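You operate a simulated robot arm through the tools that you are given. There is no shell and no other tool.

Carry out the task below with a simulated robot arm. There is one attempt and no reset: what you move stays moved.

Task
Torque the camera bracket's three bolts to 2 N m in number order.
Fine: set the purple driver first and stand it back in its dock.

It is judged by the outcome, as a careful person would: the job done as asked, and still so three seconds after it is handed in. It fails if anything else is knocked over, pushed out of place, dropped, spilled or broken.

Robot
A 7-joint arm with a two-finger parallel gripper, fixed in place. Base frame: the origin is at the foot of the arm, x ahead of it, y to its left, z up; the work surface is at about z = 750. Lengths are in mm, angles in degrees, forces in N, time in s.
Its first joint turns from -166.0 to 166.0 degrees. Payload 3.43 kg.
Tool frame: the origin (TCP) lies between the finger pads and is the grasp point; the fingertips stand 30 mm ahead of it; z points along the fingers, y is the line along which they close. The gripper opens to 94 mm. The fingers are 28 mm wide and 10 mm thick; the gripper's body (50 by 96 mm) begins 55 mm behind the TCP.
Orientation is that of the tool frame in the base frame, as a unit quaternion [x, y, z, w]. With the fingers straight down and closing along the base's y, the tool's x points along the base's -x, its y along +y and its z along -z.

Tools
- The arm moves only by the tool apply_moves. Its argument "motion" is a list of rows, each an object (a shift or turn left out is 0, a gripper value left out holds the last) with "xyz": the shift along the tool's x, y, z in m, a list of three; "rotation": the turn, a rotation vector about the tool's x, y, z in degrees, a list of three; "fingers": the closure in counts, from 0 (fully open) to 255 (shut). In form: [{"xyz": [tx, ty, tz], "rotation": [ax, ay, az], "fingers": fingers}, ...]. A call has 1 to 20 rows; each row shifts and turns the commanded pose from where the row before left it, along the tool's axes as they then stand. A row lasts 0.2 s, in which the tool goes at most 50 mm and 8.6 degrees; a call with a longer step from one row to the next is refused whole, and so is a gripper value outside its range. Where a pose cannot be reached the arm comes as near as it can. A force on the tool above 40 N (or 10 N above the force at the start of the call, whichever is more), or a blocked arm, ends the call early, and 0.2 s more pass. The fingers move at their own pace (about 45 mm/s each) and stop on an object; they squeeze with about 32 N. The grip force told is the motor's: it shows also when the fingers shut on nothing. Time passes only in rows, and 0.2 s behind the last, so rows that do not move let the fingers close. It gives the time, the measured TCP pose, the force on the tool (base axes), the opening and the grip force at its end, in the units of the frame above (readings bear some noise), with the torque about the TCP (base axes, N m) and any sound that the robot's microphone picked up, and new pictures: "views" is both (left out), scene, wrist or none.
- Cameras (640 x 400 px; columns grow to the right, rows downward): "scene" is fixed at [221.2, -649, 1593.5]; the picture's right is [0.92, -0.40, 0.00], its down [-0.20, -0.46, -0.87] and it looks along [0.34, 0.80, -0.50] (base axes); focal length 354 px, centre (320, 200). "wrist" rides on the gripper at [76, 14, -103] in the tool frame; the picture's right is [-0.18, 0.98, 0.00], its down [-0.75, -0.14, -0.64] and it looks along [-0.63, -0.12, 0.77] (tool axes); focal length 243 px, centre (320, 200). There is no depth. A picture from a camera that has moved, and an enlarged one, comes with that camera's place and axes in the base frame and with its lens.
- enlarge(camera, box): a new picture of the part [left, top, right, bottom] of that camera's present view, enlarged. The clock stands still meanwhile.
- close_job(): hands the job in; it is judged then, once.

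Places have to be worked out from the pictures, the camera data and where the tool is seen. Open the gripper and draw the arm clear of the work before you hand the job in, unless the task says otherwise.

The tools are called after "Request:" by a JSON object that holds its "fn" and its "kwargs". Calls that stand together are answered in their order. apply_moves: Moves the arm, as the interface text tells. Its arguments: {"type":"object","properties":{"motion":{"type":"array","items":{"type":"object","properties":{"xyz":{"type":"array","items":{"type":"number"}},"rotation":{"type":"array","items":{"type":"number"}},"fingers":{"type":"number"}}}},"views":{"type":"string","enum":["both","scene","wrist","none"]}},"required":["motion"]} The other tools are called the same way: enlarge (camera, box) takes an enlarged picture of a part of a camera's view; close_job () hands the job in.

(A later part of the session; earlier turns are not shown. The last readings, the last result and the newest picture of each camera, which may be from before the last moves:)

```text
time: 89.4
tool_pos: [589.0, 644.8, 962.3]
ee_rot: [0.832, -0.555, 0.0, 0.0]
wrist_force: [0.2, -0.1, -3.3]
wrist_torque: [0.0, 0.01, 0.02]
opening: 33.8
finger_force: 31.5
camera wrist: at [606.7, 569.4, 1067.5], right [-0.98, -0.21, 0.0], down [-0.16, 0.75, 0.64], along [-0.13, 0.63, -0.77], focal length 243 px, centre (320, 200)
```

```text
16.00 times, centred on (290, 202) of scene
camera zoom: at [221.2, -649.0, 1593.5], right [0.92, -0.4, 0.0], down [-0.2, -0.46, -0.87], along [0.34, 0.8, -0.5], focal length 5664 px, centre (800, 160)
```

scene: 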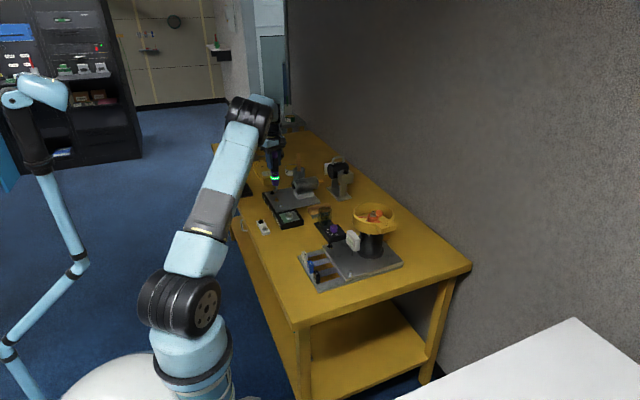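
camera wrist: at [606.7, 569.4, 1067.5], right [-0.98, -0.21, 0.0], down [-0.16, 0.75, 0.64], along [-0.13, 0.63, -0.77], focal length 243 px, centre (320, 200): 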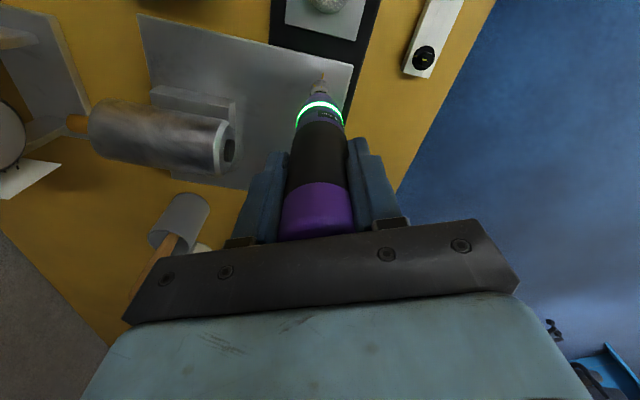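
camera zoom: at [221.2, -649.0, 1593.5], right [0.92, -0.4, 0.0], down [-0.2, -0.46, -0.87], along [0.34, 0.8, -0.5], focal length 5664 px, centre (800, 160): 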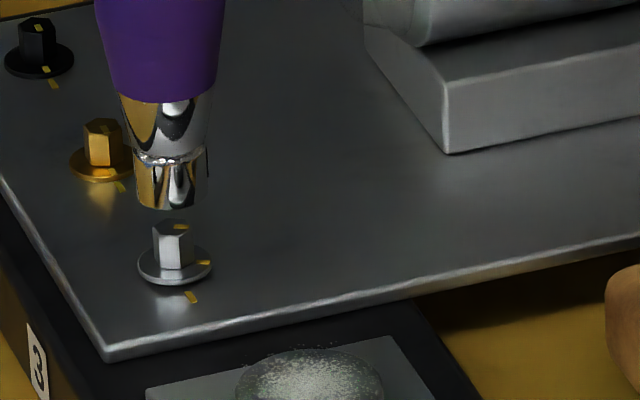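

That's aligned to within 0.3 mm in both views. I'll lower over the silver head.

Request:
{"fn": "apply_moves", "kwargs": {"motion": [{"xyz": [0, 0, 0.003]}, {"xyz": [0, 0, 0.003]}, {"xyz": [0, 0, 0.003]}, {"xyz": [0, 0, 0.003]}, {"xyz": [0, 0, 0.002]}, {"xyz": [0, 0, 0]}], "views": "wrist"}}

Request:
{"fn": "enlarge", "kwargs": {"camera": "wrist", "box": [305, 70, 337, 94]}}

Request:
{"fn": "enlarge", "kwargs": {"camera": "scene", "box": [282, 195, 298, 210]}}

```text
time: 90.8
tool_pos: [589.6, 644.7, 951.0]
ee_rot: [0.832, -0.555, -0.001, 0.001]
wrist_force: [0.4, -1.0, -2.7]
wrist_torque: [0.01, -0.01, -0.02]
opening: 33.9
finger_force: 32.1
camera wrist: at [606.2, 569.2, 1054.5], right [-0.98, -0.21, 0.0], down [-0.16, 0.75, 0.64], along [-0.13, 0.63, -0.77], focal length 243 px, centre (320, 200)
```

wrist: 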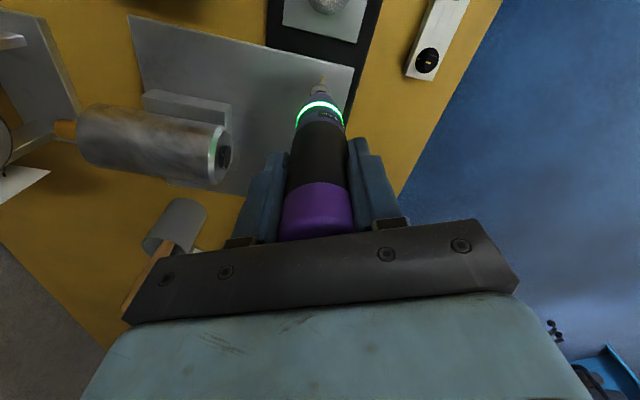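

```text
16.00 times, centred on (321, 82) of wrist
camera zoom: at [606.2, 569.2, 1054.5], right [-0.98, -0.21, 0.0], down [-0.16, 0.75, 0.64], along [-0.13, 0.63, -0.77], focal length 3882 px, centre (304, 2088)
```

zoom: 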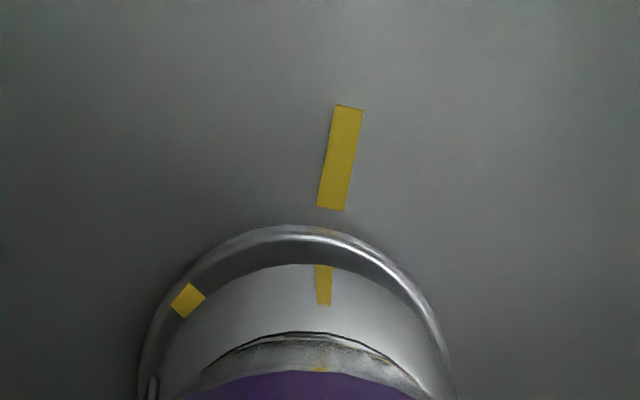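

```text
16.00 times, centred on (290, 202) of scene
camera zoom: at [221.2, -649.0, 1593.5], right [0.92, -0.4, 0.0], down [-0.2, -0.46, -0.87], along [0.34, 0.8, -0.5], focal length 5664 px, centre (800, 160)
```

zoom: 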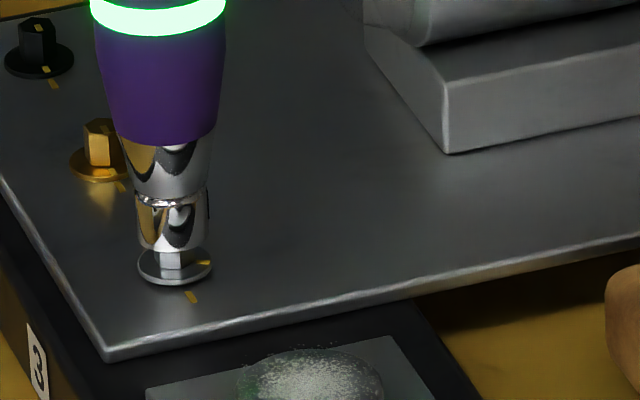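

The socket is over the head with no contact, but x is 0.5 mm low. I'll nudge and continue down to just above the flange.

Request:
{"fn": "apply_moves", "kwargs": {"motion": [{"xyz": [-0.0002, -0.0004, 0.0015]}, {"xyz": [0, 0, 0.0015]}, {"xyz": [0, 0, 0.0015]}, {"xyz": [0, 0, 0]}, {"xyz": [0, 0, 0]}], "views": "wrist"}}

Request:
{"fn": "enlarge", "kwargs": {"camera": "wrist", "box": [305, 70, 337, 94]}}

Request:
{"fn": "enlarge", "kwargs": {"camera": "scene", "box": [282, 195, 298, 210]}}

```text
time: 92.0
tool_pos: [590.8, 645.2, 945.4]
ee_rot: [0.831, -0.556, 0.0, 0.0]
wrist_force: [0.5, -0.1, -2.9]
wrist_torque: [0.0, 0.01, -0.04]
opening: 34.1
finger_force: 31.9
camera wrist: at [606.9, 570.3, 1049.5], right [-0.98, -0.21, 0.0], down [-0.16, 0.75, 0.64], along [-0.13, 0.63, -0.77], focal length 243 px, centre (320, 200)
```

wrist: 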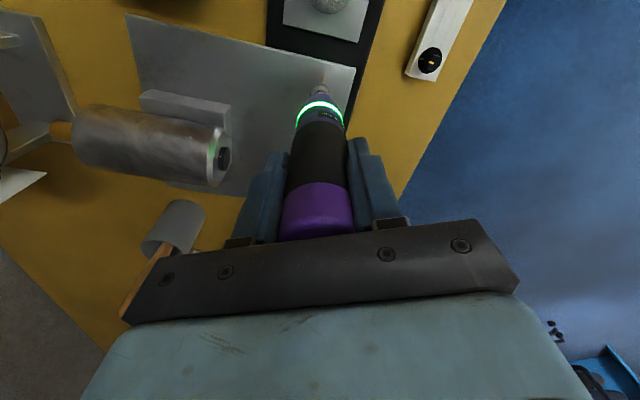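

```text
16.00 times, centred on (321, 82) of wrist
camera zoom: at [606.9, 570.3, 1049.5], right [-0.98, -0.21, 0.0], down [-0.16, 0.75, 0.64], along [-0.13, 0.63, -0.77], focal length 3882 px, centre (304, 2088)
```

zoom: 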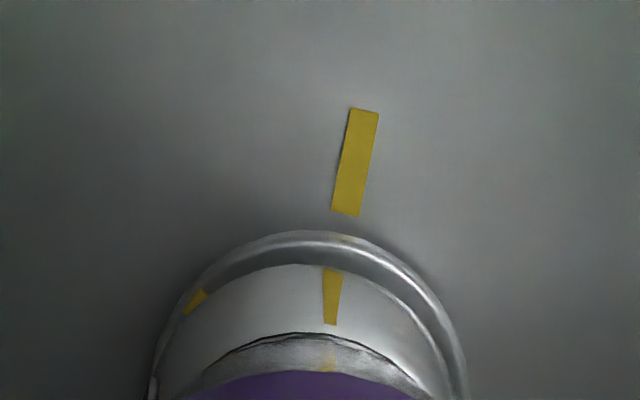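

```text
16.00 times, centred on (290, 202) of scene
camera zoom: at [221.2, -649.0, 1593.5], right [0.92, -0.4, 0.0], down [-0.2, -0.46, -0.87], along [0.34, 0.8, -0.5], focal length 5664 px, centre (800, 160)
```

zoom: 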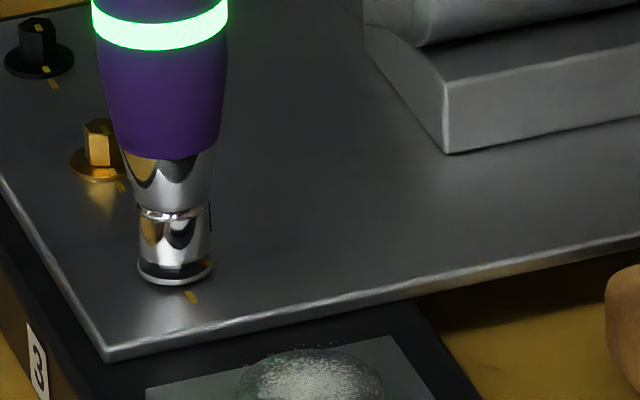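

It's centred to within half a mm. Now one continuous press on bolt 3: to contact, then steadily in, with a hold.

Request:
{"fn": "apply_moves", "kwargs": {"motion": [{"xyz": [0.0003, 0, 0.0015]}, {"xyz": [0, 0, 0.0015]}, {"xyz": [0, 0, 0.0008]}, {"xyz": [0, 0, 0.0008]}, {"xyz": [0, 0, 0.0008]}, {"xyz": [0, 0, 0.0006]}, {"xyz": [0, 0, 0.0006]}, {"xyz": [0, 0, 0.0006]}, {"xyz": [0, 0, 0.0005]}, {"xyz": [0, 0, 0]}], "views": "wrist"}}

Request:
{"fn": "enlarge", "kwargs": {"camera": "wrist", "box": [290, 70, 350, 130]}}

```text
time: 94.2
tool_pos: [591.5, 645.7, 940.2]
ee_rot: [0.831, -0.556, 0.0, 0.0]
wrist_force: [-1.9, -0.8, 12.5]
wrist_torque: [-0.06, 0.22, -0.1]
opening: 34.0
finger_force: 31.9
camera wrist: at [606.6, 569.2, 1043.0], right [-0.98, -0.21, 0.0], down [-0.16, 0.75, 0.64], along [-0.13, 0.63, -0.77], focal length 243 px, centre (320, 200)
```

wrist: 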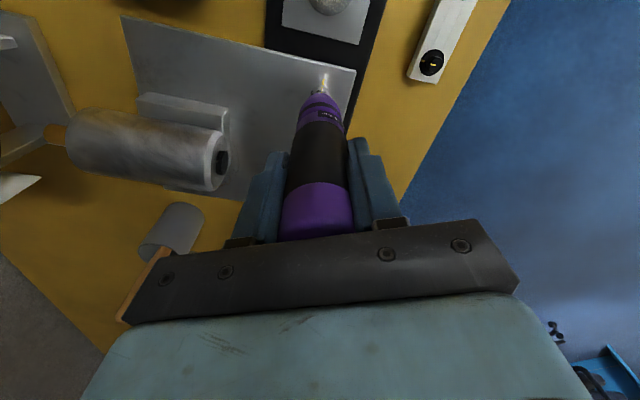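

```text
6.67 times, centred on (320, 100) of wrist
camera zoom: at [606.6, 569.2, 1043.0], right [-0.98, -0.21, 0.0], down [-0.16, 0.75, 0.64], along [-0.13, 0.63, -0.77], focal length 1618 px, centre (320, 867)
```

zoom: 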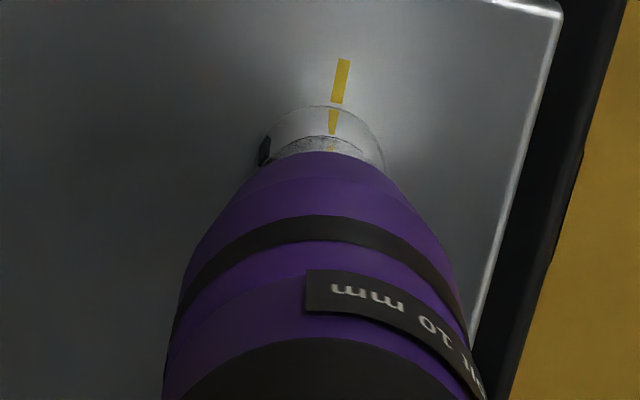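

The ring is off and it's running with 15 N of press. I'll keep following gently.

Request:
{"fn": "apply_moves", "kwargs": {"motion": [{"xyz": [0, 0, 0.0004]}, {"xyz": [0, 0, 0.0003]}], "views": "wrist"}}

Request:
{"fn": "enlarge", "kwargs": {"camera": "wrist", "box": [290, 70, 350, 130]}}

```text
time: 94.8
tool_pos: [588.6, 644.8, 938.6]
ee_rot: [0.832, -0.555, -0.001, 0.0]
wrist_force: [-3.4, 0.1, 21.4]
wrist_torque: [-0.18, 0.51, -0.1]
opening: 34.0
finger_force: 32.1
camera wrist: at [606.2, 569.8, 1042.7], right [-0.98, -0.21, 0.0], down [-0.16, 0.75, 0.64], along [-0.13, 0.63, -0.77], focal length 243 px, centre (320, 200)
```

wrist: 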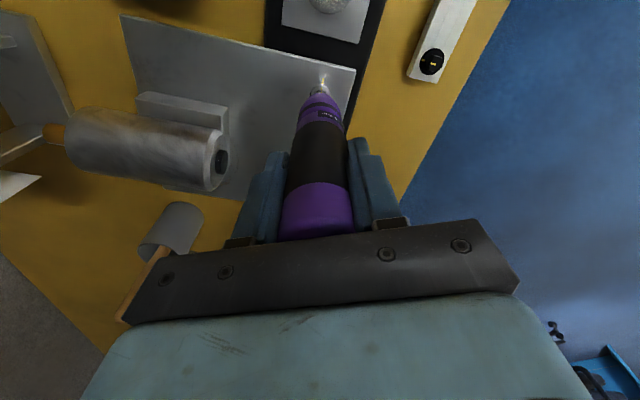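

```text
6.67 times, centred on (320, 100) of wrist
camera zoom: at [606.2, 569.8, 1042.7], right [-0.98, -0.21, 0.0], down [-0.16, 0.75, 0.64], along [-0.13, 0.63, -0.77], focal length 1618 px, centre (320, 867)
```

zoom: 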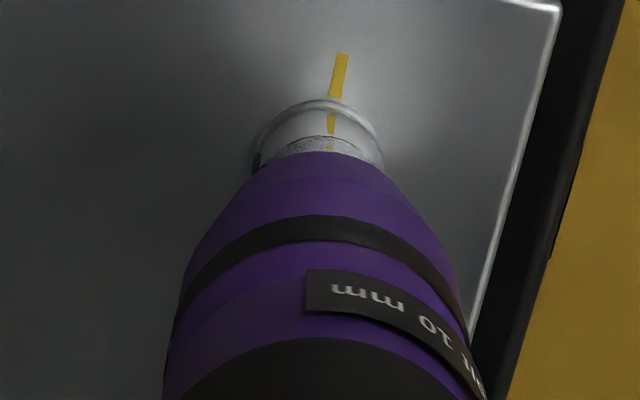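

Press is at 24 N and it's still turning. I'll just hold.

Request:
{"fn": "apply_moves", "kwargs": {"motion": [{"xyz": [0, 0, 0]}, {"xyz": [0, 0, 0]}], "views": "wrist"}}

Request:
{"fn": "enlarge", "kwargs": {"camera": "wrist", "box": [290, 70, 350, 130]}}

```text
time: 95.4
tool_pos: [590.1, 646.2, 939.1]
ee_rot: [0.831, -0.556, -0.001, -0.001]
wrist_force: [-2.7, 0.6, 20.8]
wrist_torque: [0.2, 0.39, -0.02]
opening: 33.9
finger_force: 32.0
camera wrist: at [606.2, 569.8, 1042.7], right [-0.98, -0.21, 0.0], down [-0.16, 0.75, 0.64], along [-0.13, 0.63, -0.77], focal length 243 px, centre (320, 200)
```

wrist: 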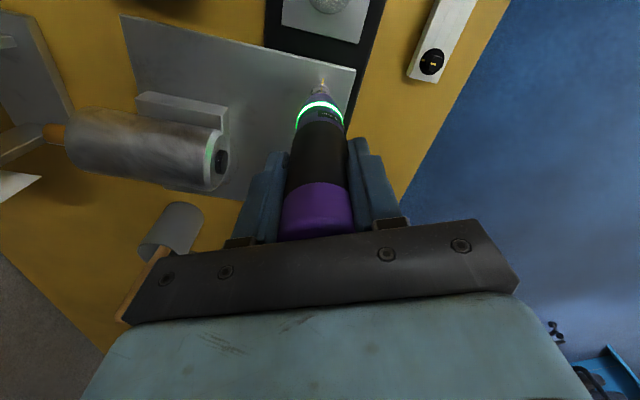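

```text
6.67 times, centred on (320, 100) of wrist
camera zoom: at [606.2, 569.8, 1042.7], right [-0.98, -0.21, 0.0], down [-0.16, 0.75, 0.64], along [-0.13, 0.63, -0.77], focal length 1618 px, centre (320, 867)
```

zoom: 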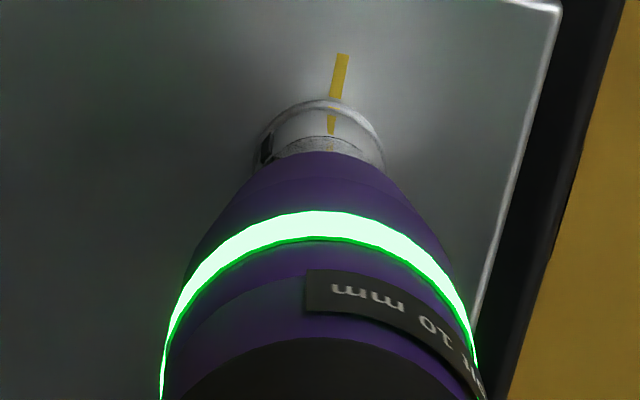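

Green on bolt 3. I'll lift straight off and verify its marks.

Request:
{"fn": "apply_moves", "kwargs": {"motion": [{"xyz": [0, 0, -0.003]}, {"xyz": [0, 0, -0.01]}, {"xyz": [0, 0, -0.015]}, {"xyz": [0, 0, -0.02]}, {"xyz": [0, 0, 0]}, {"xyz": [0, 0, 0]}], "views": "both"}}

Request:
{"fn": "enlarge", "kwargs": {"camera": "wrist", "box": [300, 66, 340, 96]}}

Request:
{"fn": "enlarge", "kwargs": {"camera": "scene", "box": [265, 165, 315, 215]}}

```text
time: 96.8
tool_pos: [591.7, 645.2, 984.2]
ee_rot: [0.832, -0.555, -0.001, 0.0]
wrist_force: [-0.6, -0.4, -3.1]
wrist_torque: [0.03, 0.0, -0.01]
opening: 33.8
finger_force: 32.2
camera wrist: at [607.3, 569.7, 1087.5], right [-0.98, -0.21, 0.0], down [-0.16, 0.75, 0.64], along [-0.13, 0.63, -0.77], focal length 243 px, centre (320, 200)
```

scene: 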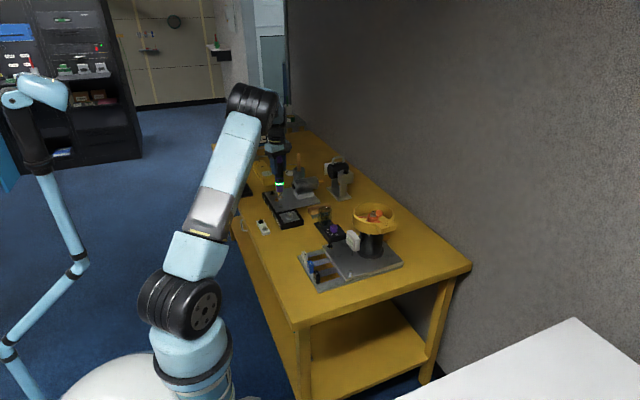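
wrist: 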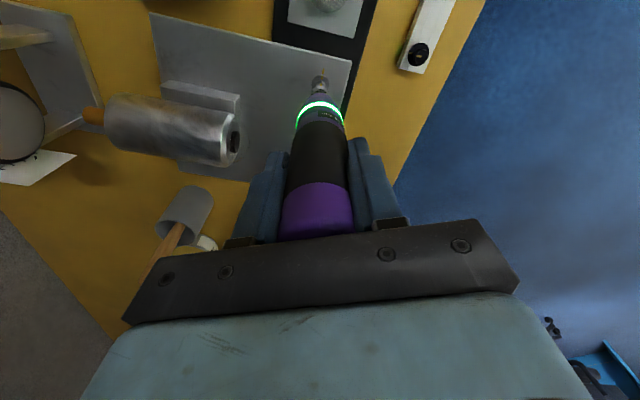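

```text
13.33 times, centred on (320, 81) of wrist
camera zoom: at [607.3, 569.7, 1087.5], right [-0.98, -0.21, 0.0], down [-0.16, 0.75, 0.64], along [-0.13, 0.63, -0.77], focal length 3235 px, centre (320, 1787)
```

zoom: 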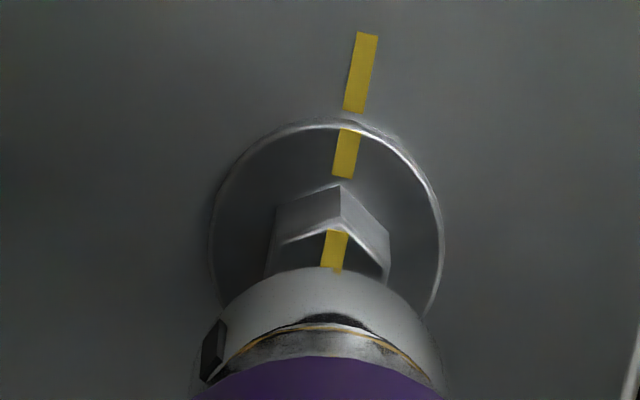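

```text
8.00 times, centred on (290, 190) of scene
camera zoom: at [221.2, -649.0, 1593.5], right [0.92, -0.4, 0.0], down [-0.2, -0.46, -0.87], along [0.34, 0.8, -0.5], focal length 2832 px, centre (560, 280)
```

zoom: 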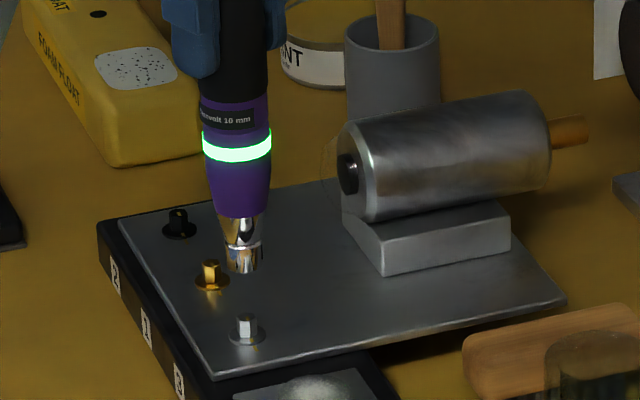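

All three bolts show aligned marks: black, gold and silver. Now to put the driver back. I'll rise, carry it over the dock, and return to the yaw I picked it up at (-67.5°).

Request:
{"fn": "apply_moves", "kwargs": {"motion": [{"xyz": [0, 0, -0.03]}, {"xyz": [0, 0, -0.035]}, {"xyz": [0.0405, -0.0135, 0]}, {"xyz": [0.0405, -0.0135, 0]}, {"xyz": [0.0405, -0.0135, 0]}, {"xyz": [0.0405, -0.0135, 0]}, {"xyz": [0.0405, -0.0135, 0]}, {"rotation": [0, 0, 7.5]}, {"rotation": [0, 0, 7.5]}, {"rotation": [0, 0, 7.5]}, {"rotation": [0, 0, 7.5]}, {"rotation": [0, 0, 7.5]}, {"rotation": [0, 0, 7.5]}, {"xyz": [0, 0, 0]}, {"xyz": [0, 0, 0]}], "views": "both"}}

Request:
{"fn": "enlarge", "kwargs": {"camera": "scene", "box": [300, 160, 350, 250]}}

Request:
{"fn": "enlarge", "kwargs": {"camera": "wrist", "box": [270, 40, 370, 120]}}

```text
time: 100.0
tool_pos: [729.3, 483.0, 1050.8]
ee_rot: [-0.556, 0.831, 0.0, 0.0]
wrist_force: [0.7, 0.6, -3.6]
wrist_torque: [0.01, -0.01, 0.0]
opening: 34.2
finger_force: 31.9
camera wrist: at [688.1, 419.0, 1154.8], right [-0.84, 0.55, 0.0], down [0.42, 0.64, 0.64], along [0.35, 0.54, -0.77], focal length 243 px, centre (320, 200)
```

scene: 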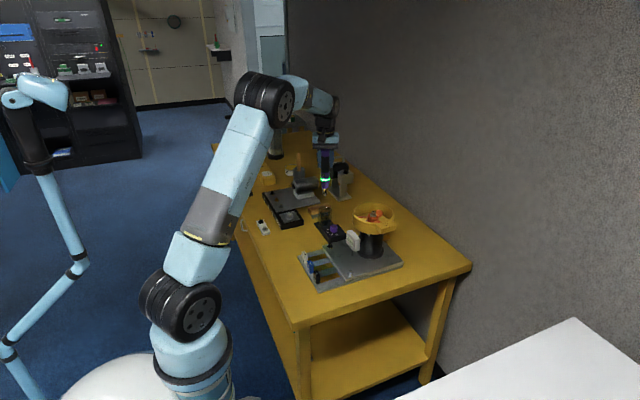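
wrist: 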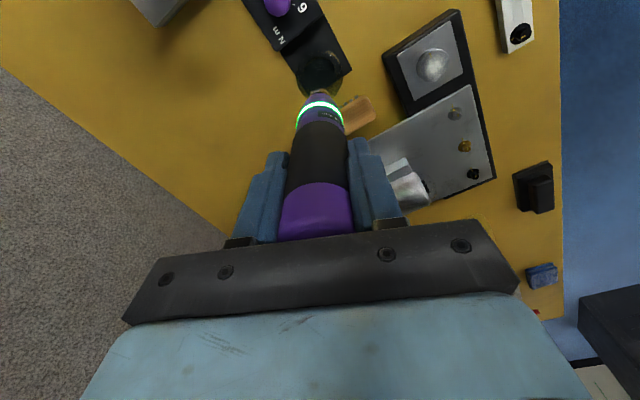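

```text
4.44 times, centred on (325, 205) of scene
camera zoom: at [221.2, -649.0, 1593.5], right [0.92, -0.4, 0.0], down [-0.2, -0.46, -0.87], along [0.34, 0.8, -0.5], focal length 1573 px, centre (298, 178)
```

zoom: 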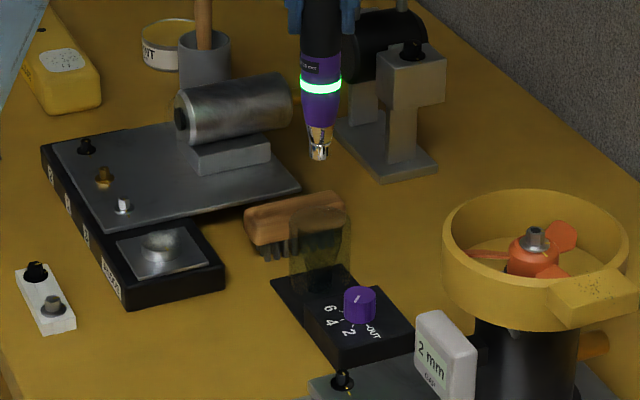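

```text
5.00 times, centred on (320, 80) of wrist
camera zoom: at [688.1, 419.0, 1154.8], right [-0.84, 0.55, 0.0], down [0.42, 0.64, 0.64], along [0.35, 0.54, -0.77], focal length 1213 px, centre (320, 800)
```

zoom: 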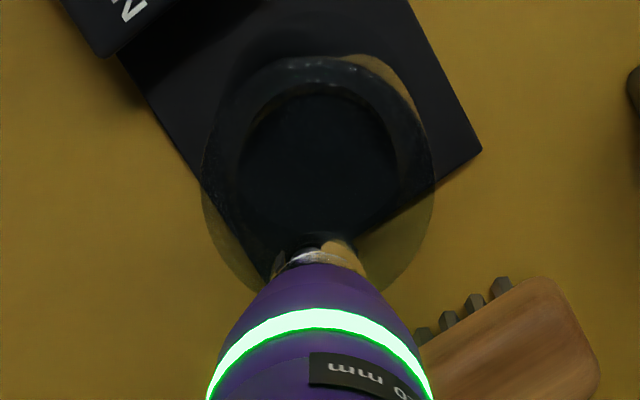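

I'm above the dock at (730.1, 483.9), and the sleeve opening is centred under the tip. I'll correct +0.7 mm in x and lower the driver into the sleeve part way, then check.

Request:
{"fn": "apply_moves", "kwargs": {"motion": [{"xyz": [-0.0003, -0.0005, 0]}, {"xyz": [0, 0, 0.018]}, {"xyz": [0, 0, 0.018]}, {"xyz": [0, 0, 0.014]}, {"xyz": [0, 0, 0]}, {"xyz": [0, 0, 0]}], "views": "wrist"}}

Request:
{"fn": "enlarge", "kwargs": {"camera": "wrist", "box": [270, 40, 370, 120]}}

Request:
{"fn": "enlarge", "kwargs": {"camera": "scene", "box": [305, 185, 345, 235]}}

```text
time: 101.4
tool_pos: [730.0, 486.4, 1002.0]
ee_rot: [-0.555, 0.832, 0.0, -0.001]
wrist_force: [0.1, 0.3, -3.6]
wrist_torque: [-0.02, 0.02, 0.01]
opening: 33.8
finger_force: 32.1
camera wrist: at [688.2, 421.3, 1105.5], right [-0.84, 0.55, 0.0], down [0.42, 0.64, 0.64], along [0.35, 0.54, -0.77], focal length 243 px, centre (320, 200)
```

wrist: 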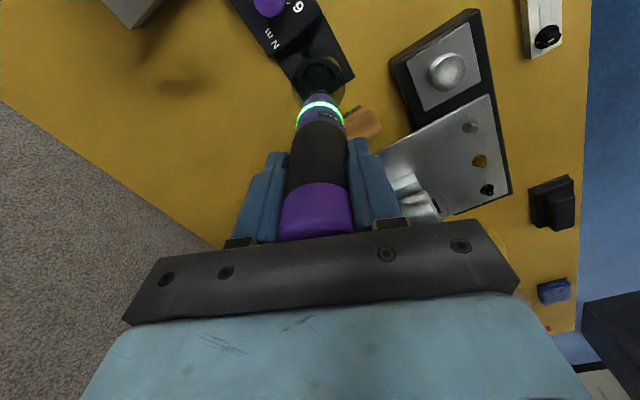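

```text
5.00 times, centred on (320, 80) of wrist
camera zoom: at [688.2, 421.3, 1105.5], right [-0.84, 0.55, 0.0], down [0.42, 0.64, 0.64], along [0.35, 0.54, -0.77], focal length 1213 px, centre (320, 800)
```

zoom: 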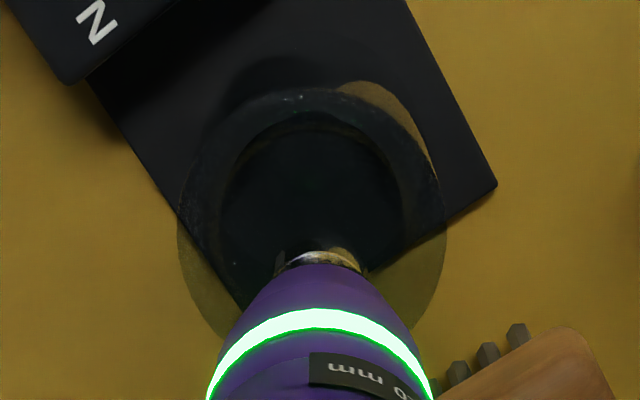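

```text
8.00 times, centred on (325, 210) of scene
camera zoom: at [221.2, -649.0, 1593.5], right [0.92, -0.4, 0.0], down [-0.2, -0.46, -0.87], along [0.34, 0.8, -0.5], focal length 2832 px, centre (280, 120)
```

zoom: 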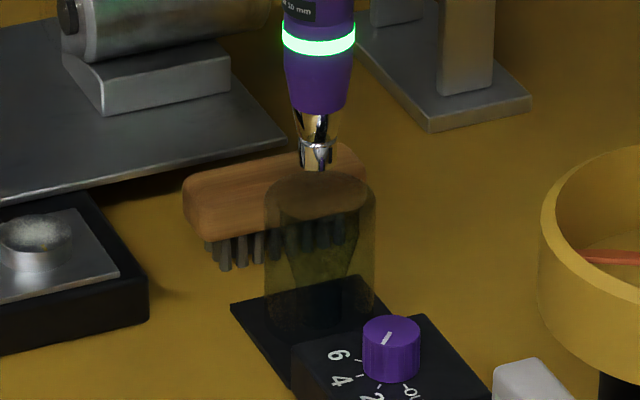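

y has drifted to 486.2. Both views agree the sleeve centre matches my recorded pose (730.8, 484.0), so I'll correct by (+0.6, -2.2) before going in.

Request:
{"fn": "apply_moves", "kwargs": {"motion": [{"xyz": [0.0017, -0.0013, 0]}, {"xyz": [0, 0, 0]}, {"xyz": [0, 0, 0]}], "views": "wrist"}}

Request:
{"fn": "enlarge", "kwargs": {"camera": "wrist", "box": [270, 40, 370, 120]}}

Request:
{"fn": "enlarge", "kwargs": {"camera": "scene", "box": [305, 185, 345, 235]}}

```text
time: 102.2
tool_pos: [731.4, 483.4, 1001.5]
ee_rot: [-0.556, 0.831, 0.0, 0.0]
wrist_force: [0.0, 0.2, -2.8]
wrist_torque: [0.01, 0.03, 0.0]
opening: 34.1
finger_force: 32.4
camera wrist: at [689.6, 419.0, 1104.6], right [-0.84, 0.55, 0.0], down [0.42, 0.64, 0.64], along [0.35, 0.54, -0.77], focal length 243 px, centre (320, 200)
```

wrist: 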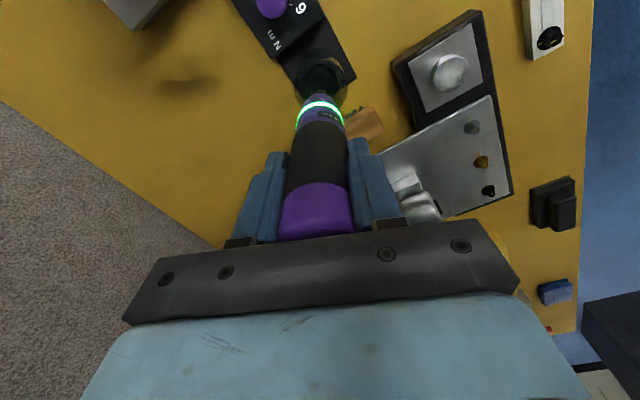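

```text
5.00 times, centred on (320, 80) of wrist
camera zoom: at [689.6, 419.0, 1104.6], right [-0.84, 0.55, 0.0], down [0.42, 0.64, 0.64], along [0.35, 0.54, -0.77], focal length 1213 px, centre (320, 800)
```

zoom: 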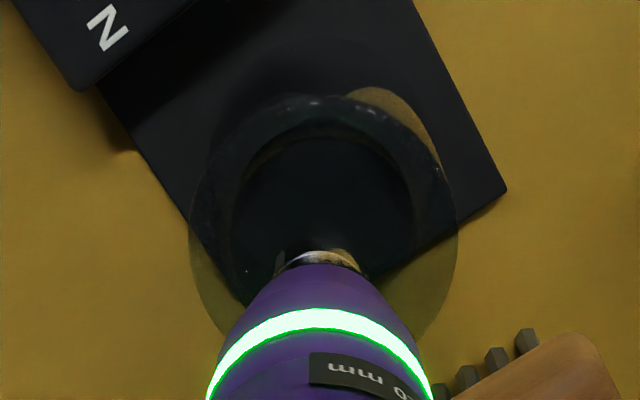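

```text
8.00 times, centred on (325, 210) of scene
camera zoom: at [221.2, -649.0, 1593.5], right [0.92, -0.4, 0.0], down [-0.2, -0.46, -0.87], along [0.34, 0.8, -0.5], focal length 2832 px, centre (280, 120)
```

zoom: 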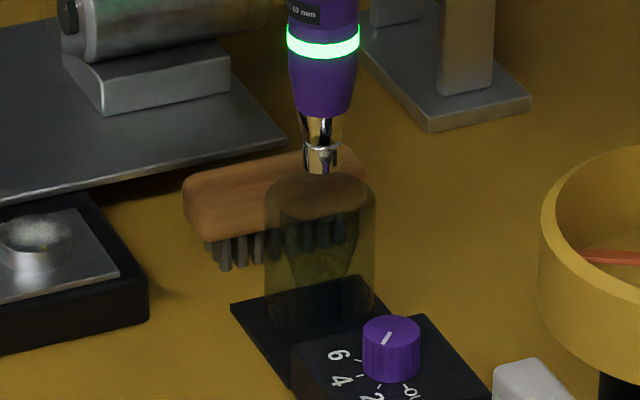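

The tip is centred over the sleeve in the scene view, about 0.8 mm off by the wrist view. I'll nudge that and lower into the sleeve, with the force guard watching for contact.

Request:
{"fn": "apply_moves", "kwargs": {"motion": [{"xyz": [-0.0001, 0.0006, 0.006]}, {"xyz": [0, 0, 0.01]}, {"xyz": [0, 0, 0.01]}, {"xyz": [0, 0, 0.01]}, {"xyz": [0, 0, 0.01]}, {"xyz": [0, 0, 0]}, {"xyz": [0, 0, 0]}], "views": "wrist"}}

Request:
{"fn": "enlarge", "kwargs": {"camera": "wrist", "box": [270, 40, 370, 120]}}

Request:
{"fn": "enlarge", "kwargs": {"camera": "scene", "box": [305, 185, 345, 235]}}

```text
time: 103.8
tool_pos: [732.2, 485.2, 953.7]
ee_rot: [-0.556, 0.831, 0.0, 0.0]
wrist_force: [-0.2, -0.2, -2.8]
wrist_torque: [0.02, -0.02, -0.01]
opening: 33.6
finger_force: 31.4
camera wrist: at [688.7, 419.0, 1056.9], right [-0.84, 0.55, 0.0], down [0.42, 0.64, 0.64], along [0.35, 0.54, -0.77], focal length 243 px, centre (320, 200)
```

wrist: 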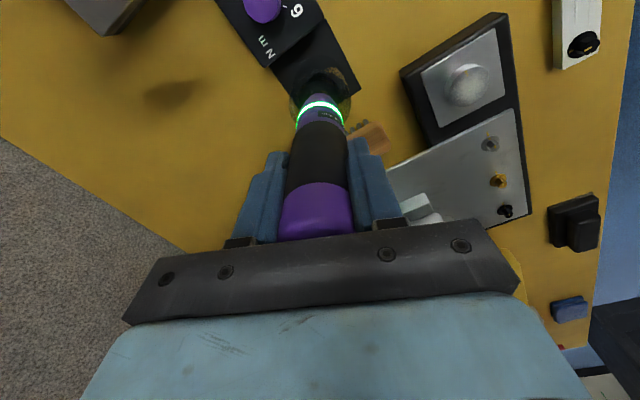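

```text
5.00 times, centred on (320, 80) of wrist
camera zoom: at [688.7, 419.0, 1056.9], right [-0.84, 0.55, 0.0], down [0.42, 0.64, 0.64], along [0.35, 0.54, -0.77], focal length 1213 px, centre (320, 800)
```

zoom: 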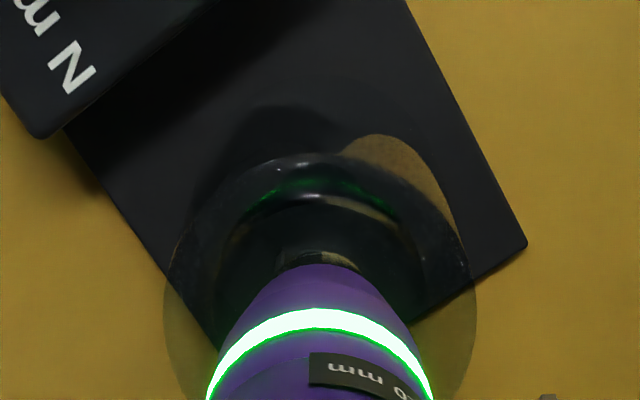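

```text
8.00 times, centred on (325, 210) of scene
camera zoom: at [221.2, -649.0, 1593.5], right [0.92, -0.4, 0.0], down [-0.2, -0.46, -0.87], along [0.34, 0.8, -0.5], focal length 2832 px, centre (280, 120)
```

zoom: 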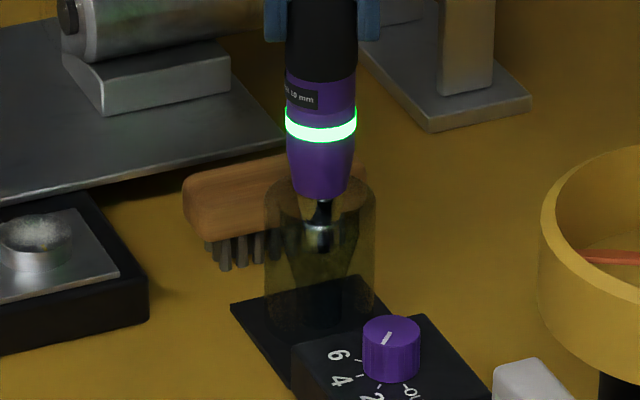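

It's going in cleanly and the TCP is on the recorded spot. Continuing down to near the seated height.

Request:
{"fn": "apply_moves", "kwargs": {"motion": [{"xyz": [0, 0, 0.008]}, {"xyz": [0, 0, 0.008]}, {"xyz": [0, 0, 0.008]}, {"xyz": [0, 0, 0.008]}, {"xyz": [0, 0, 0.005]}, {"xyz": [0, 0, 0]}, {"xyz": [0, 0, 0]}], "views": "wrist"}}

Request:
{"fn": "enlarge", "kwargs": {"camera": "scene", "box": [305, 185, 345, 235]}}

```text
time: 105.4
tool_pos: [731.0, 482.5, 917.1]
ee_rot: [-0.556, 0.831, 0.001, 0.0]
wrist_force: [-0.2, -0.5, -3.3]
wrist_torque: [-0.01, -0.01, -0.01]
opening: 33.9
finger_force: 31.9
camera wrist: at [688.4, 418.2, 1021.3], right [-0.84, 0.55, 0.0], down [0.42, 0.64, 0.64], along [0.35, 0.54, -0.77], focal length 243 px, centre (320, 200)
```

wrist: 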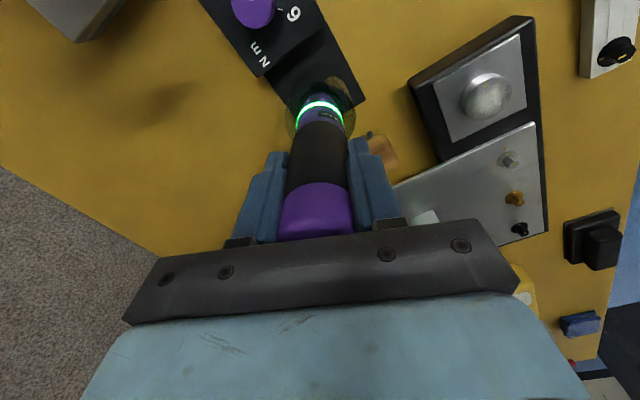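

```text
8.00 times, centred on (325, 210) of scene
camera zoom: at [221.2, -649.0, 1593.5], right [0.92, -0.4, 0.0], down [-0.2, -0.46, -0.87], along [0.34, 0.8, -0.5], focal length 2832 px, centre (280, 120)
```

zoom: 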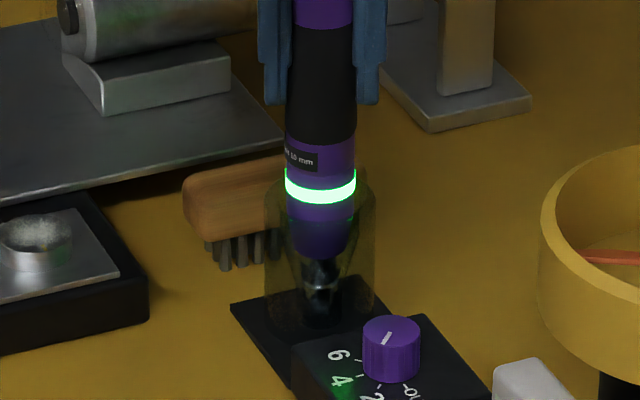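

9–10 mm to go to the seated height. I'll nudge y by +0.7 mm and lower in small steps.

Request:
{"fn": "apply_moves", "kwargs": {"motion": [{"xyz": [-0.0007, -0.0002, 0.002]}, {"xyz": [0, 0, 0.002]}, {"xyz": [0, 0, 0.002]}, {"xyz": [0, 0, 0.0015]}, {"xyz": [0, 0, 0]}], "views": "wrist"}}

Request:
{"fn": "enlarge", "kwargs": {"camera": "scene", "box": [305, 185, 345, 235]}}

```text
time: 106.6
tool_pos: [731.2, 483.3, 910.0]
ee_rot: [-0.555, 0.832, 0.0, 0.0]
wrist_force: [-0.1, -0.4, -2.8]
wrist_torque: [0.0, 0.02, 0.0]
opening: 33.9
finger_force: 32.1
camera wrist: at [689.1, 418.0, 1013.7], right [-0.84, 0.55, 0.0], down [0.42, 0.64, 0.64], along [0.35, 0.54, -0.77], focal length 243 px, centre (320, 200)
```

wrist: 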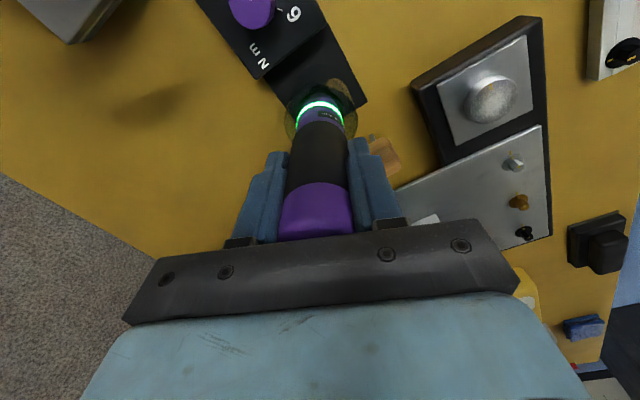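

```text
8.00 times, centred on (325, 210) of scene
camera zoom: at [221.2, -649.0, 1593.5], right [0.92, -0.4, 0.0], down [-0.2, -0.46, -0.87], along [0.34, 0.8, -0.5], focal length 2832 px, centre (280, 120)
```

zoom: 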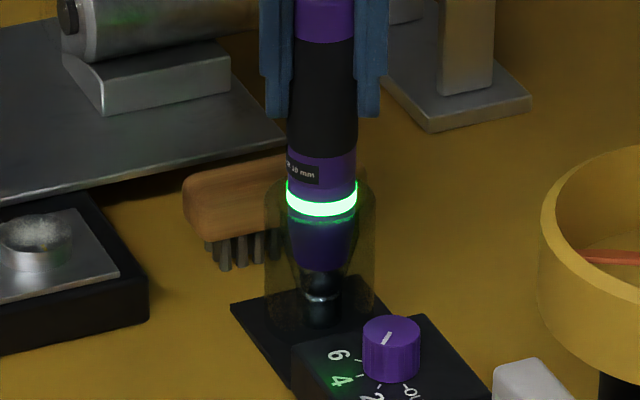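

About 2 mm remain and there's no contact yet. Easing down the rest.

Request:
{"fn": "apply_moves", "kwargs": {"motion": [{"xyz": [-0.0003, 0.0, 0.0007]}, {"xyz": [0, 0, 0.0007]}, {"xyz": [0, 0, 0.0006]}, {"xyz": [0, 0, 0]}], "views": "wrist"}}

Request:
{"fn": "enlarge", "kwargs": {"camera": "scene", "box": [305, 185, 345, 235]}}

```text
time: 107.6
tool_pos: [731.3, 482.4, 909.8]
ee_rot: [-0.555, 0.832, -0.001, 0.0]
wrist_force: [-1.9, 1.0, -2.5]
wrist_torque: [0.02, 0.24, 0.01]
opening: 33.8
finger_force: 32.0
camera wrist: at [689.6, 418.3, 1012.5], right [-0.84, 0.55, 0.0], down [0.42, 0.64, 0.64], along [0.35, 0.54, -0.77], focal length 243 px, centre (320, 200)
```

wrist: 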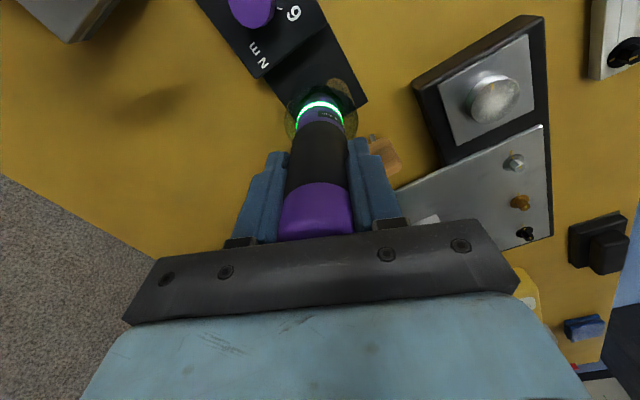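

```text
8.00 times, centred on (325, 210) of scene
camera zoom: at [221.2, -649.0, 1593.5], right [0.92, -0.4, 0.0], down [-0.2, -0.46, -0.87], along [0.34, 0.8, -0.5], focal length 2832 px, centre (280, 120)
```

zoom: 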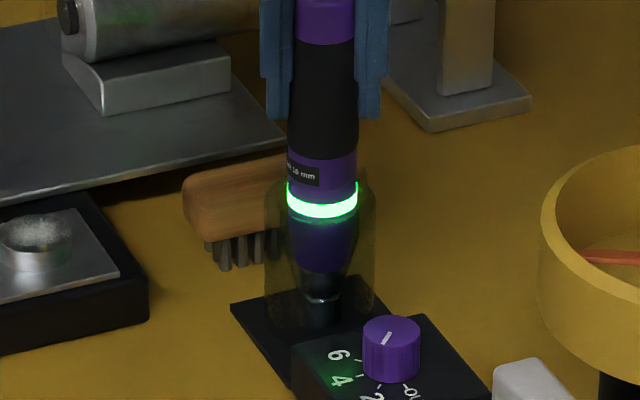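

There's a slight side touch (-1.9 N in x) because x is 0.8 mm high. I'll nudge back and settle the last millimetre.

Request:
{"fn": "apply_moves", "kwargs": {"motion": [{"xyz": [-0.0002, 0.0007, 0]}, {"xyz": [0, 0, 0]}, {"xyz": [0, 0, 0.0006]}, {"xyz": [0, 0, 0]}], "views": "wrist"}}

Request:
{"fn": "enlarge", "kwargs": {"camera": "scene", "box": [305, 185, 345, 235]}}

```text
time: 108.6
tool_pos: [732.1, 485.0, 909.0]
ee_rot: [-0.555, 0.832, 0.0, 0.001]
wrist_force: [-1.1, 0.1, -2.0]
wrist_torque: [-0.1, 0.13, 0.0]
opening: 34.0
finger_force: 32.1
camera wrist: at [689.4, 419.4, 1011.6], right [-0.84, 0.55, 0.0], down [0.42, 0.64, 0.64], along [0.35, 0.54, -0.77], focal length 243 px, centre (320, 200)
```

wrist: 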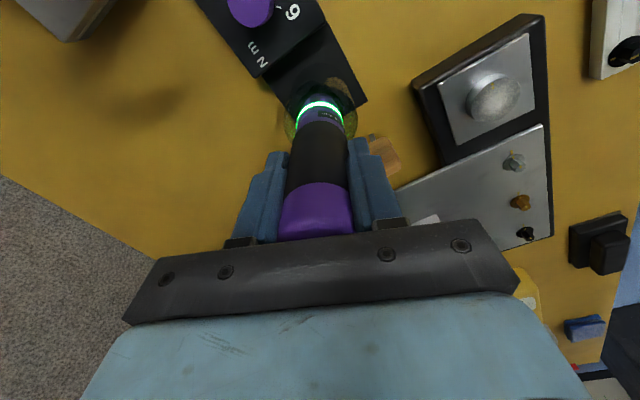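

```text
8.00 times, centred on (325, 210) of scene
camera zoom: at [221.2, -649.0, 1593.5], right [0.92, -0.4, 0.0], down [-0.2, -0.46, -0.87], along [0.34, 0.8, -0.5], focal length 2832 px, centre (280, 120)
```

zoom: 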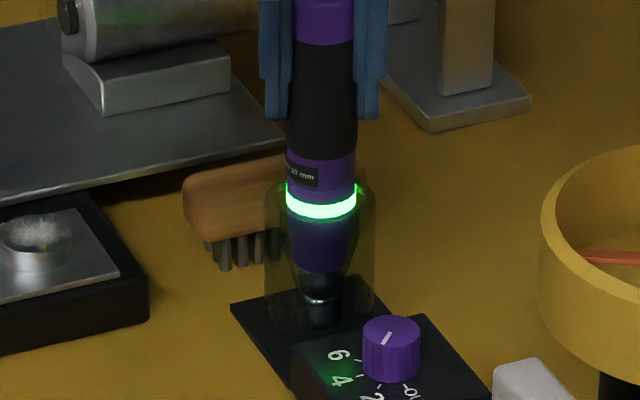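

The z force is easing from -3 to -2 N, so it's starting to rest. A fraction more down.

Request:
{"fn": "apply_moves", "kwargs": {"motion": [{"xyz": [0, 0.0003, 0.0005]}, {"xyz": [0, 0, 0.0003]}, {"xyz": [0, 0, 0]}], "views": "wrist"}}

```text
time: 109.4
tool_pos: [730.7, 483.2, 907.7]
ee_rot: [-0.556, 0.831, 0.0, -0.001]
wrist_force: [-4.7, -5.2, 7.4]
wrist_torque: [-0.67, 0.57, 0.01]
opening: 34.0
finger_force: 32.2
camera wrist: at [689.4, 419.5, 1011.6], right [-0.84, 0.55, 0.0], down [0.42, 0.64, 0.64], along [0.35, 0.54, -0.77], focal length 243 px, centre (320, 200)
```

wrist: 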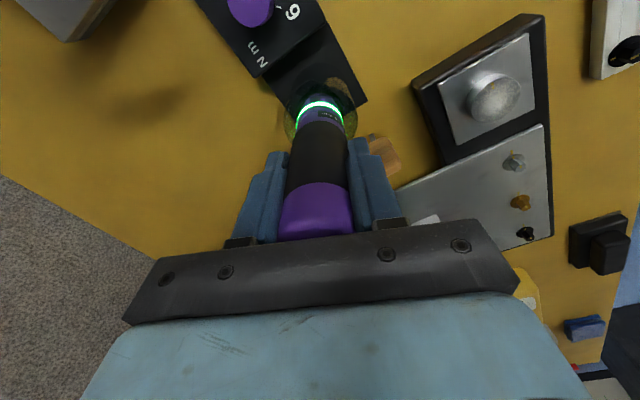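

The driver is seated (+10 N up) with a sideways load of about 7 N toward (-x, -y). I'll relieve that before letting go so it doesn't spring.

Request:
{"fn": "apply_moves", "kwargs": {"motion": [{"xyz": [0.0004, 0.0002, -0.0003]}, {"xyz": [0, 0, 0]}, {"xyz": [0, 0, 0]}], "views": "none"}}

```text
time: 110.2
tool_pos: [730.5, 484.0, 907.9]
ee_rot: [-0.555, 0.832, 0.001, 0.001]
wrist_force: [-1.6, 1.0, 5.5]
wrist_torque: [0.14, 0.12, -0.03]
opening: 34.2
finger_force: 31.9
```

Side load is now small and the driver is resting in the dock. I'll release by opening the fingers without moving.

Request:
{"fn": "apply_moves", "kwargs": {"motion": [{"xyz": [0, 0, 0], "fingers": 0}, {"xyz": [0, 0, 0]}, {"xyz": [0, 0, 0]}, {"xyz": [0, 0, 0]}, {"xyz": [0, 0, 0]}], "views": "both"}}

Request:
{"fn": "enlarge", "kwargs": {"camera": "scene", "box": [305, 175, 345, 235]}}

Request:
{"fn": "enlarge", "kwargs": {"camera": "wrist", "box": [200, 60, 440, 240]}}

```text
time: 111.4
tool_pos: [730.6, 483.8, 907.9]
ee_rot: [-0.555, 0.832, 0.0, 0.0]
wrist_force: [0.8, 0.2, 0.4]
wrist_torque: [0.01, 0.02, -0.02]
opening: 93.8
finger_force: 0.1
camera wrist: at [689.5, 419.1, 1011.2], right [-0.84, 0.55, 0.0], down [0.42, 0.64, 0.64], along [0.35, 0.54, -0.77], focal length 243 px, centre (320, 200)
```

scene: 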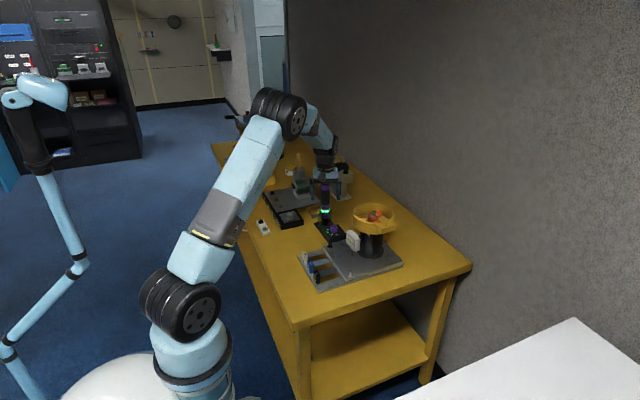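
wrist: 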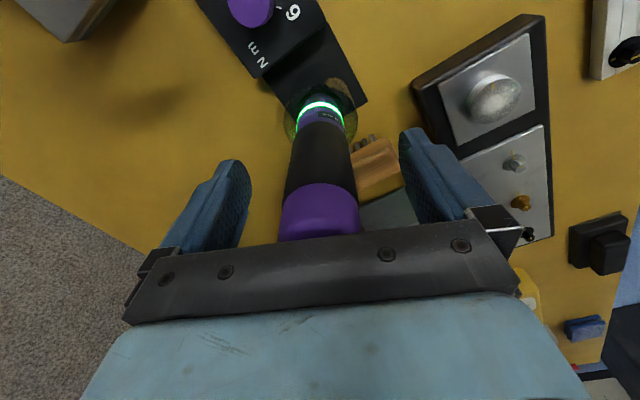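

```text
6.67 times, centred on (325, 205) of scene
camera zoom: at [221.2, -649.0, 1593.5], right [0.92, -0.4, 0.0], down [-0.2, -0.46, -0.87], along [0.34, 0.8, -0.5], focal length 2360 px, centre (287, 167)
```

zoom: 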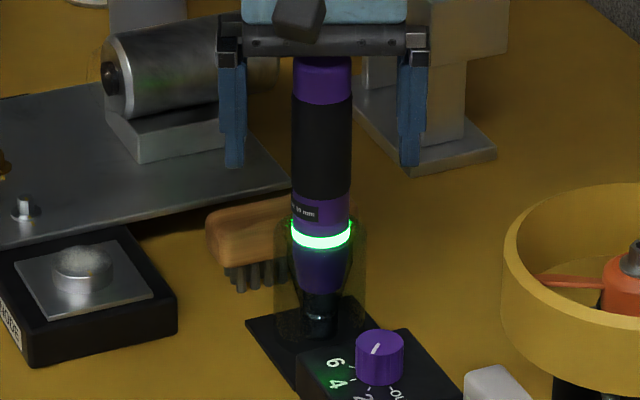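

```text
2.22 times, centred on (320, 150) of wrist
camera zoom: at [689.5, 419.1, 1011.2], right [-0.84, 0.55, 0.0], down [0.42, 0.64, 0.64], along [0.35, 0.54, -0.77], focal length 539 px, centre (320, 311)
```

zoom: 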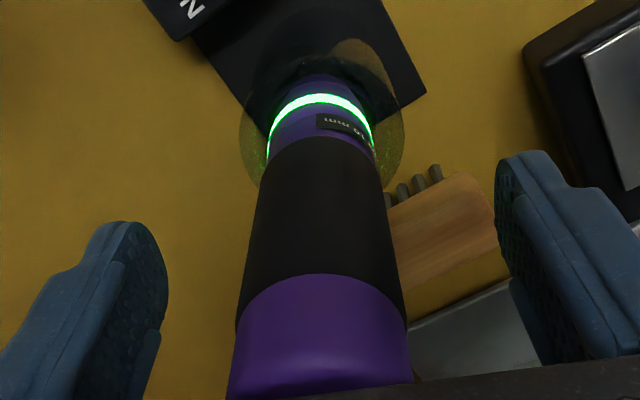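

The driver stands upright in the dock just as it did at the start, and the fingers are clear. I'll rise straight up and draw the arm back.

Request:
{"fn": "apply_moves", "kwargs": {"motion": [{"xyz": [0, 0, -0.02]}, {"xyz": [0, 0, -0.03]}, {"xyz": [0, 0, -0.04]}, {"xyz": [0, 0, -0.045]}, {"xyz": [0, 0, -0.045]}, {"xyz": [0.03, 0.03, -0.02]}, {"xyz": [0.03, 0.03, -0.02]}, {"xyz": [0.03, 0.03, -0.02]}, {"xyz": [0.03, 0.03, -0.02]}, {"xyz": [0, 0, 0]}, {"xyz": [0, 0, 0]}], "views": "both"}}

Request:
{"fn": "enlarge", "kwargs": {"camera": "scene", "box": [210, 130, 410, 300]}}

Request:
{"fn": "enlarge", "kwargs": {"camera": "scene", "box": [260, 170, 350, 250]}}

```text
time: 113.8
tool_pos: [572.8, 417.9, 1167.8]
ee_rot: [-0.555, 0.832, 0.0, 0.0]
wrist_force: [-0.4, 0.4, -0.2]
wrist_torque: [-0.02, -0.05, -0.01]
opening: 93.9
finger_force: 0.2
camera wrist: at [531.6, 354.6, 1271.0], right [-0.84, 0.55, 0.0], down [0.42, 0.64, 0.64], along [0.35, 0.54, -0.77], focal length 243 px, centre (320, 200)
```

scene: 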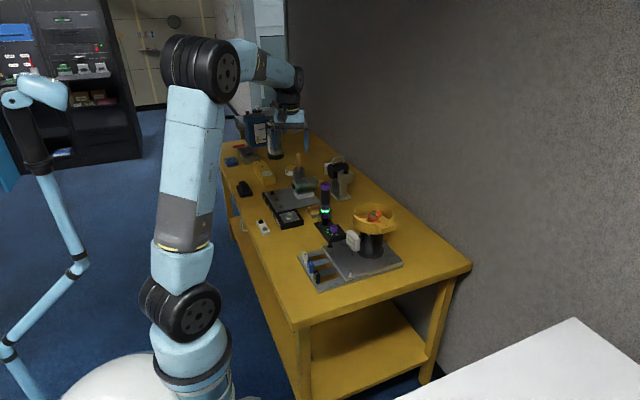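
wrist: 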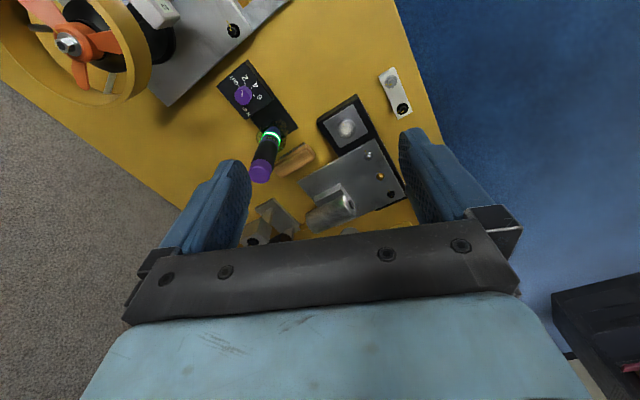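

```text
2.35 times, centred on (310, 215) of scene
camera zoom: at [221.2, -649.0, 1593.5], right [0.92, -0.4, 0.0], down [-0.2, -0.46, -0.87], along [0.34, 0.8, -0.5], focal length 833 px, centre (344, 165)
```

zoom: 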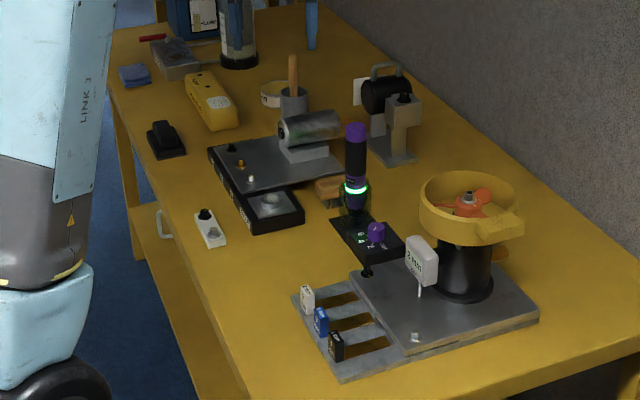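

```text
5.00 times, centred on (305, 210) of scene
camera zoom: at [221.2, -649.0, 1593.5], right [0.92, -0.4, 0.0], down [-0.2, -0.46, -0.87], along [0.34, 0.8, -0.5], focal length 1770 px, centre (395, 150)
```

zoom: 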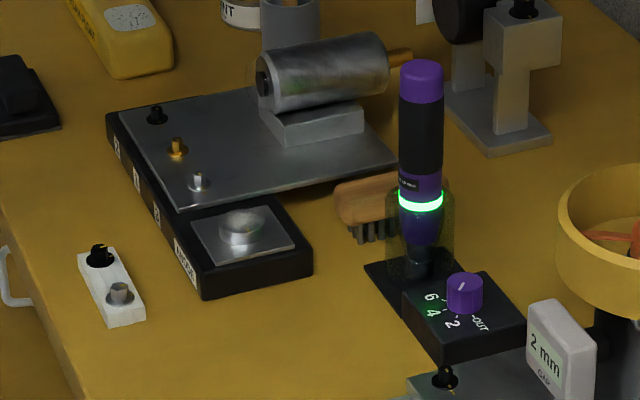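

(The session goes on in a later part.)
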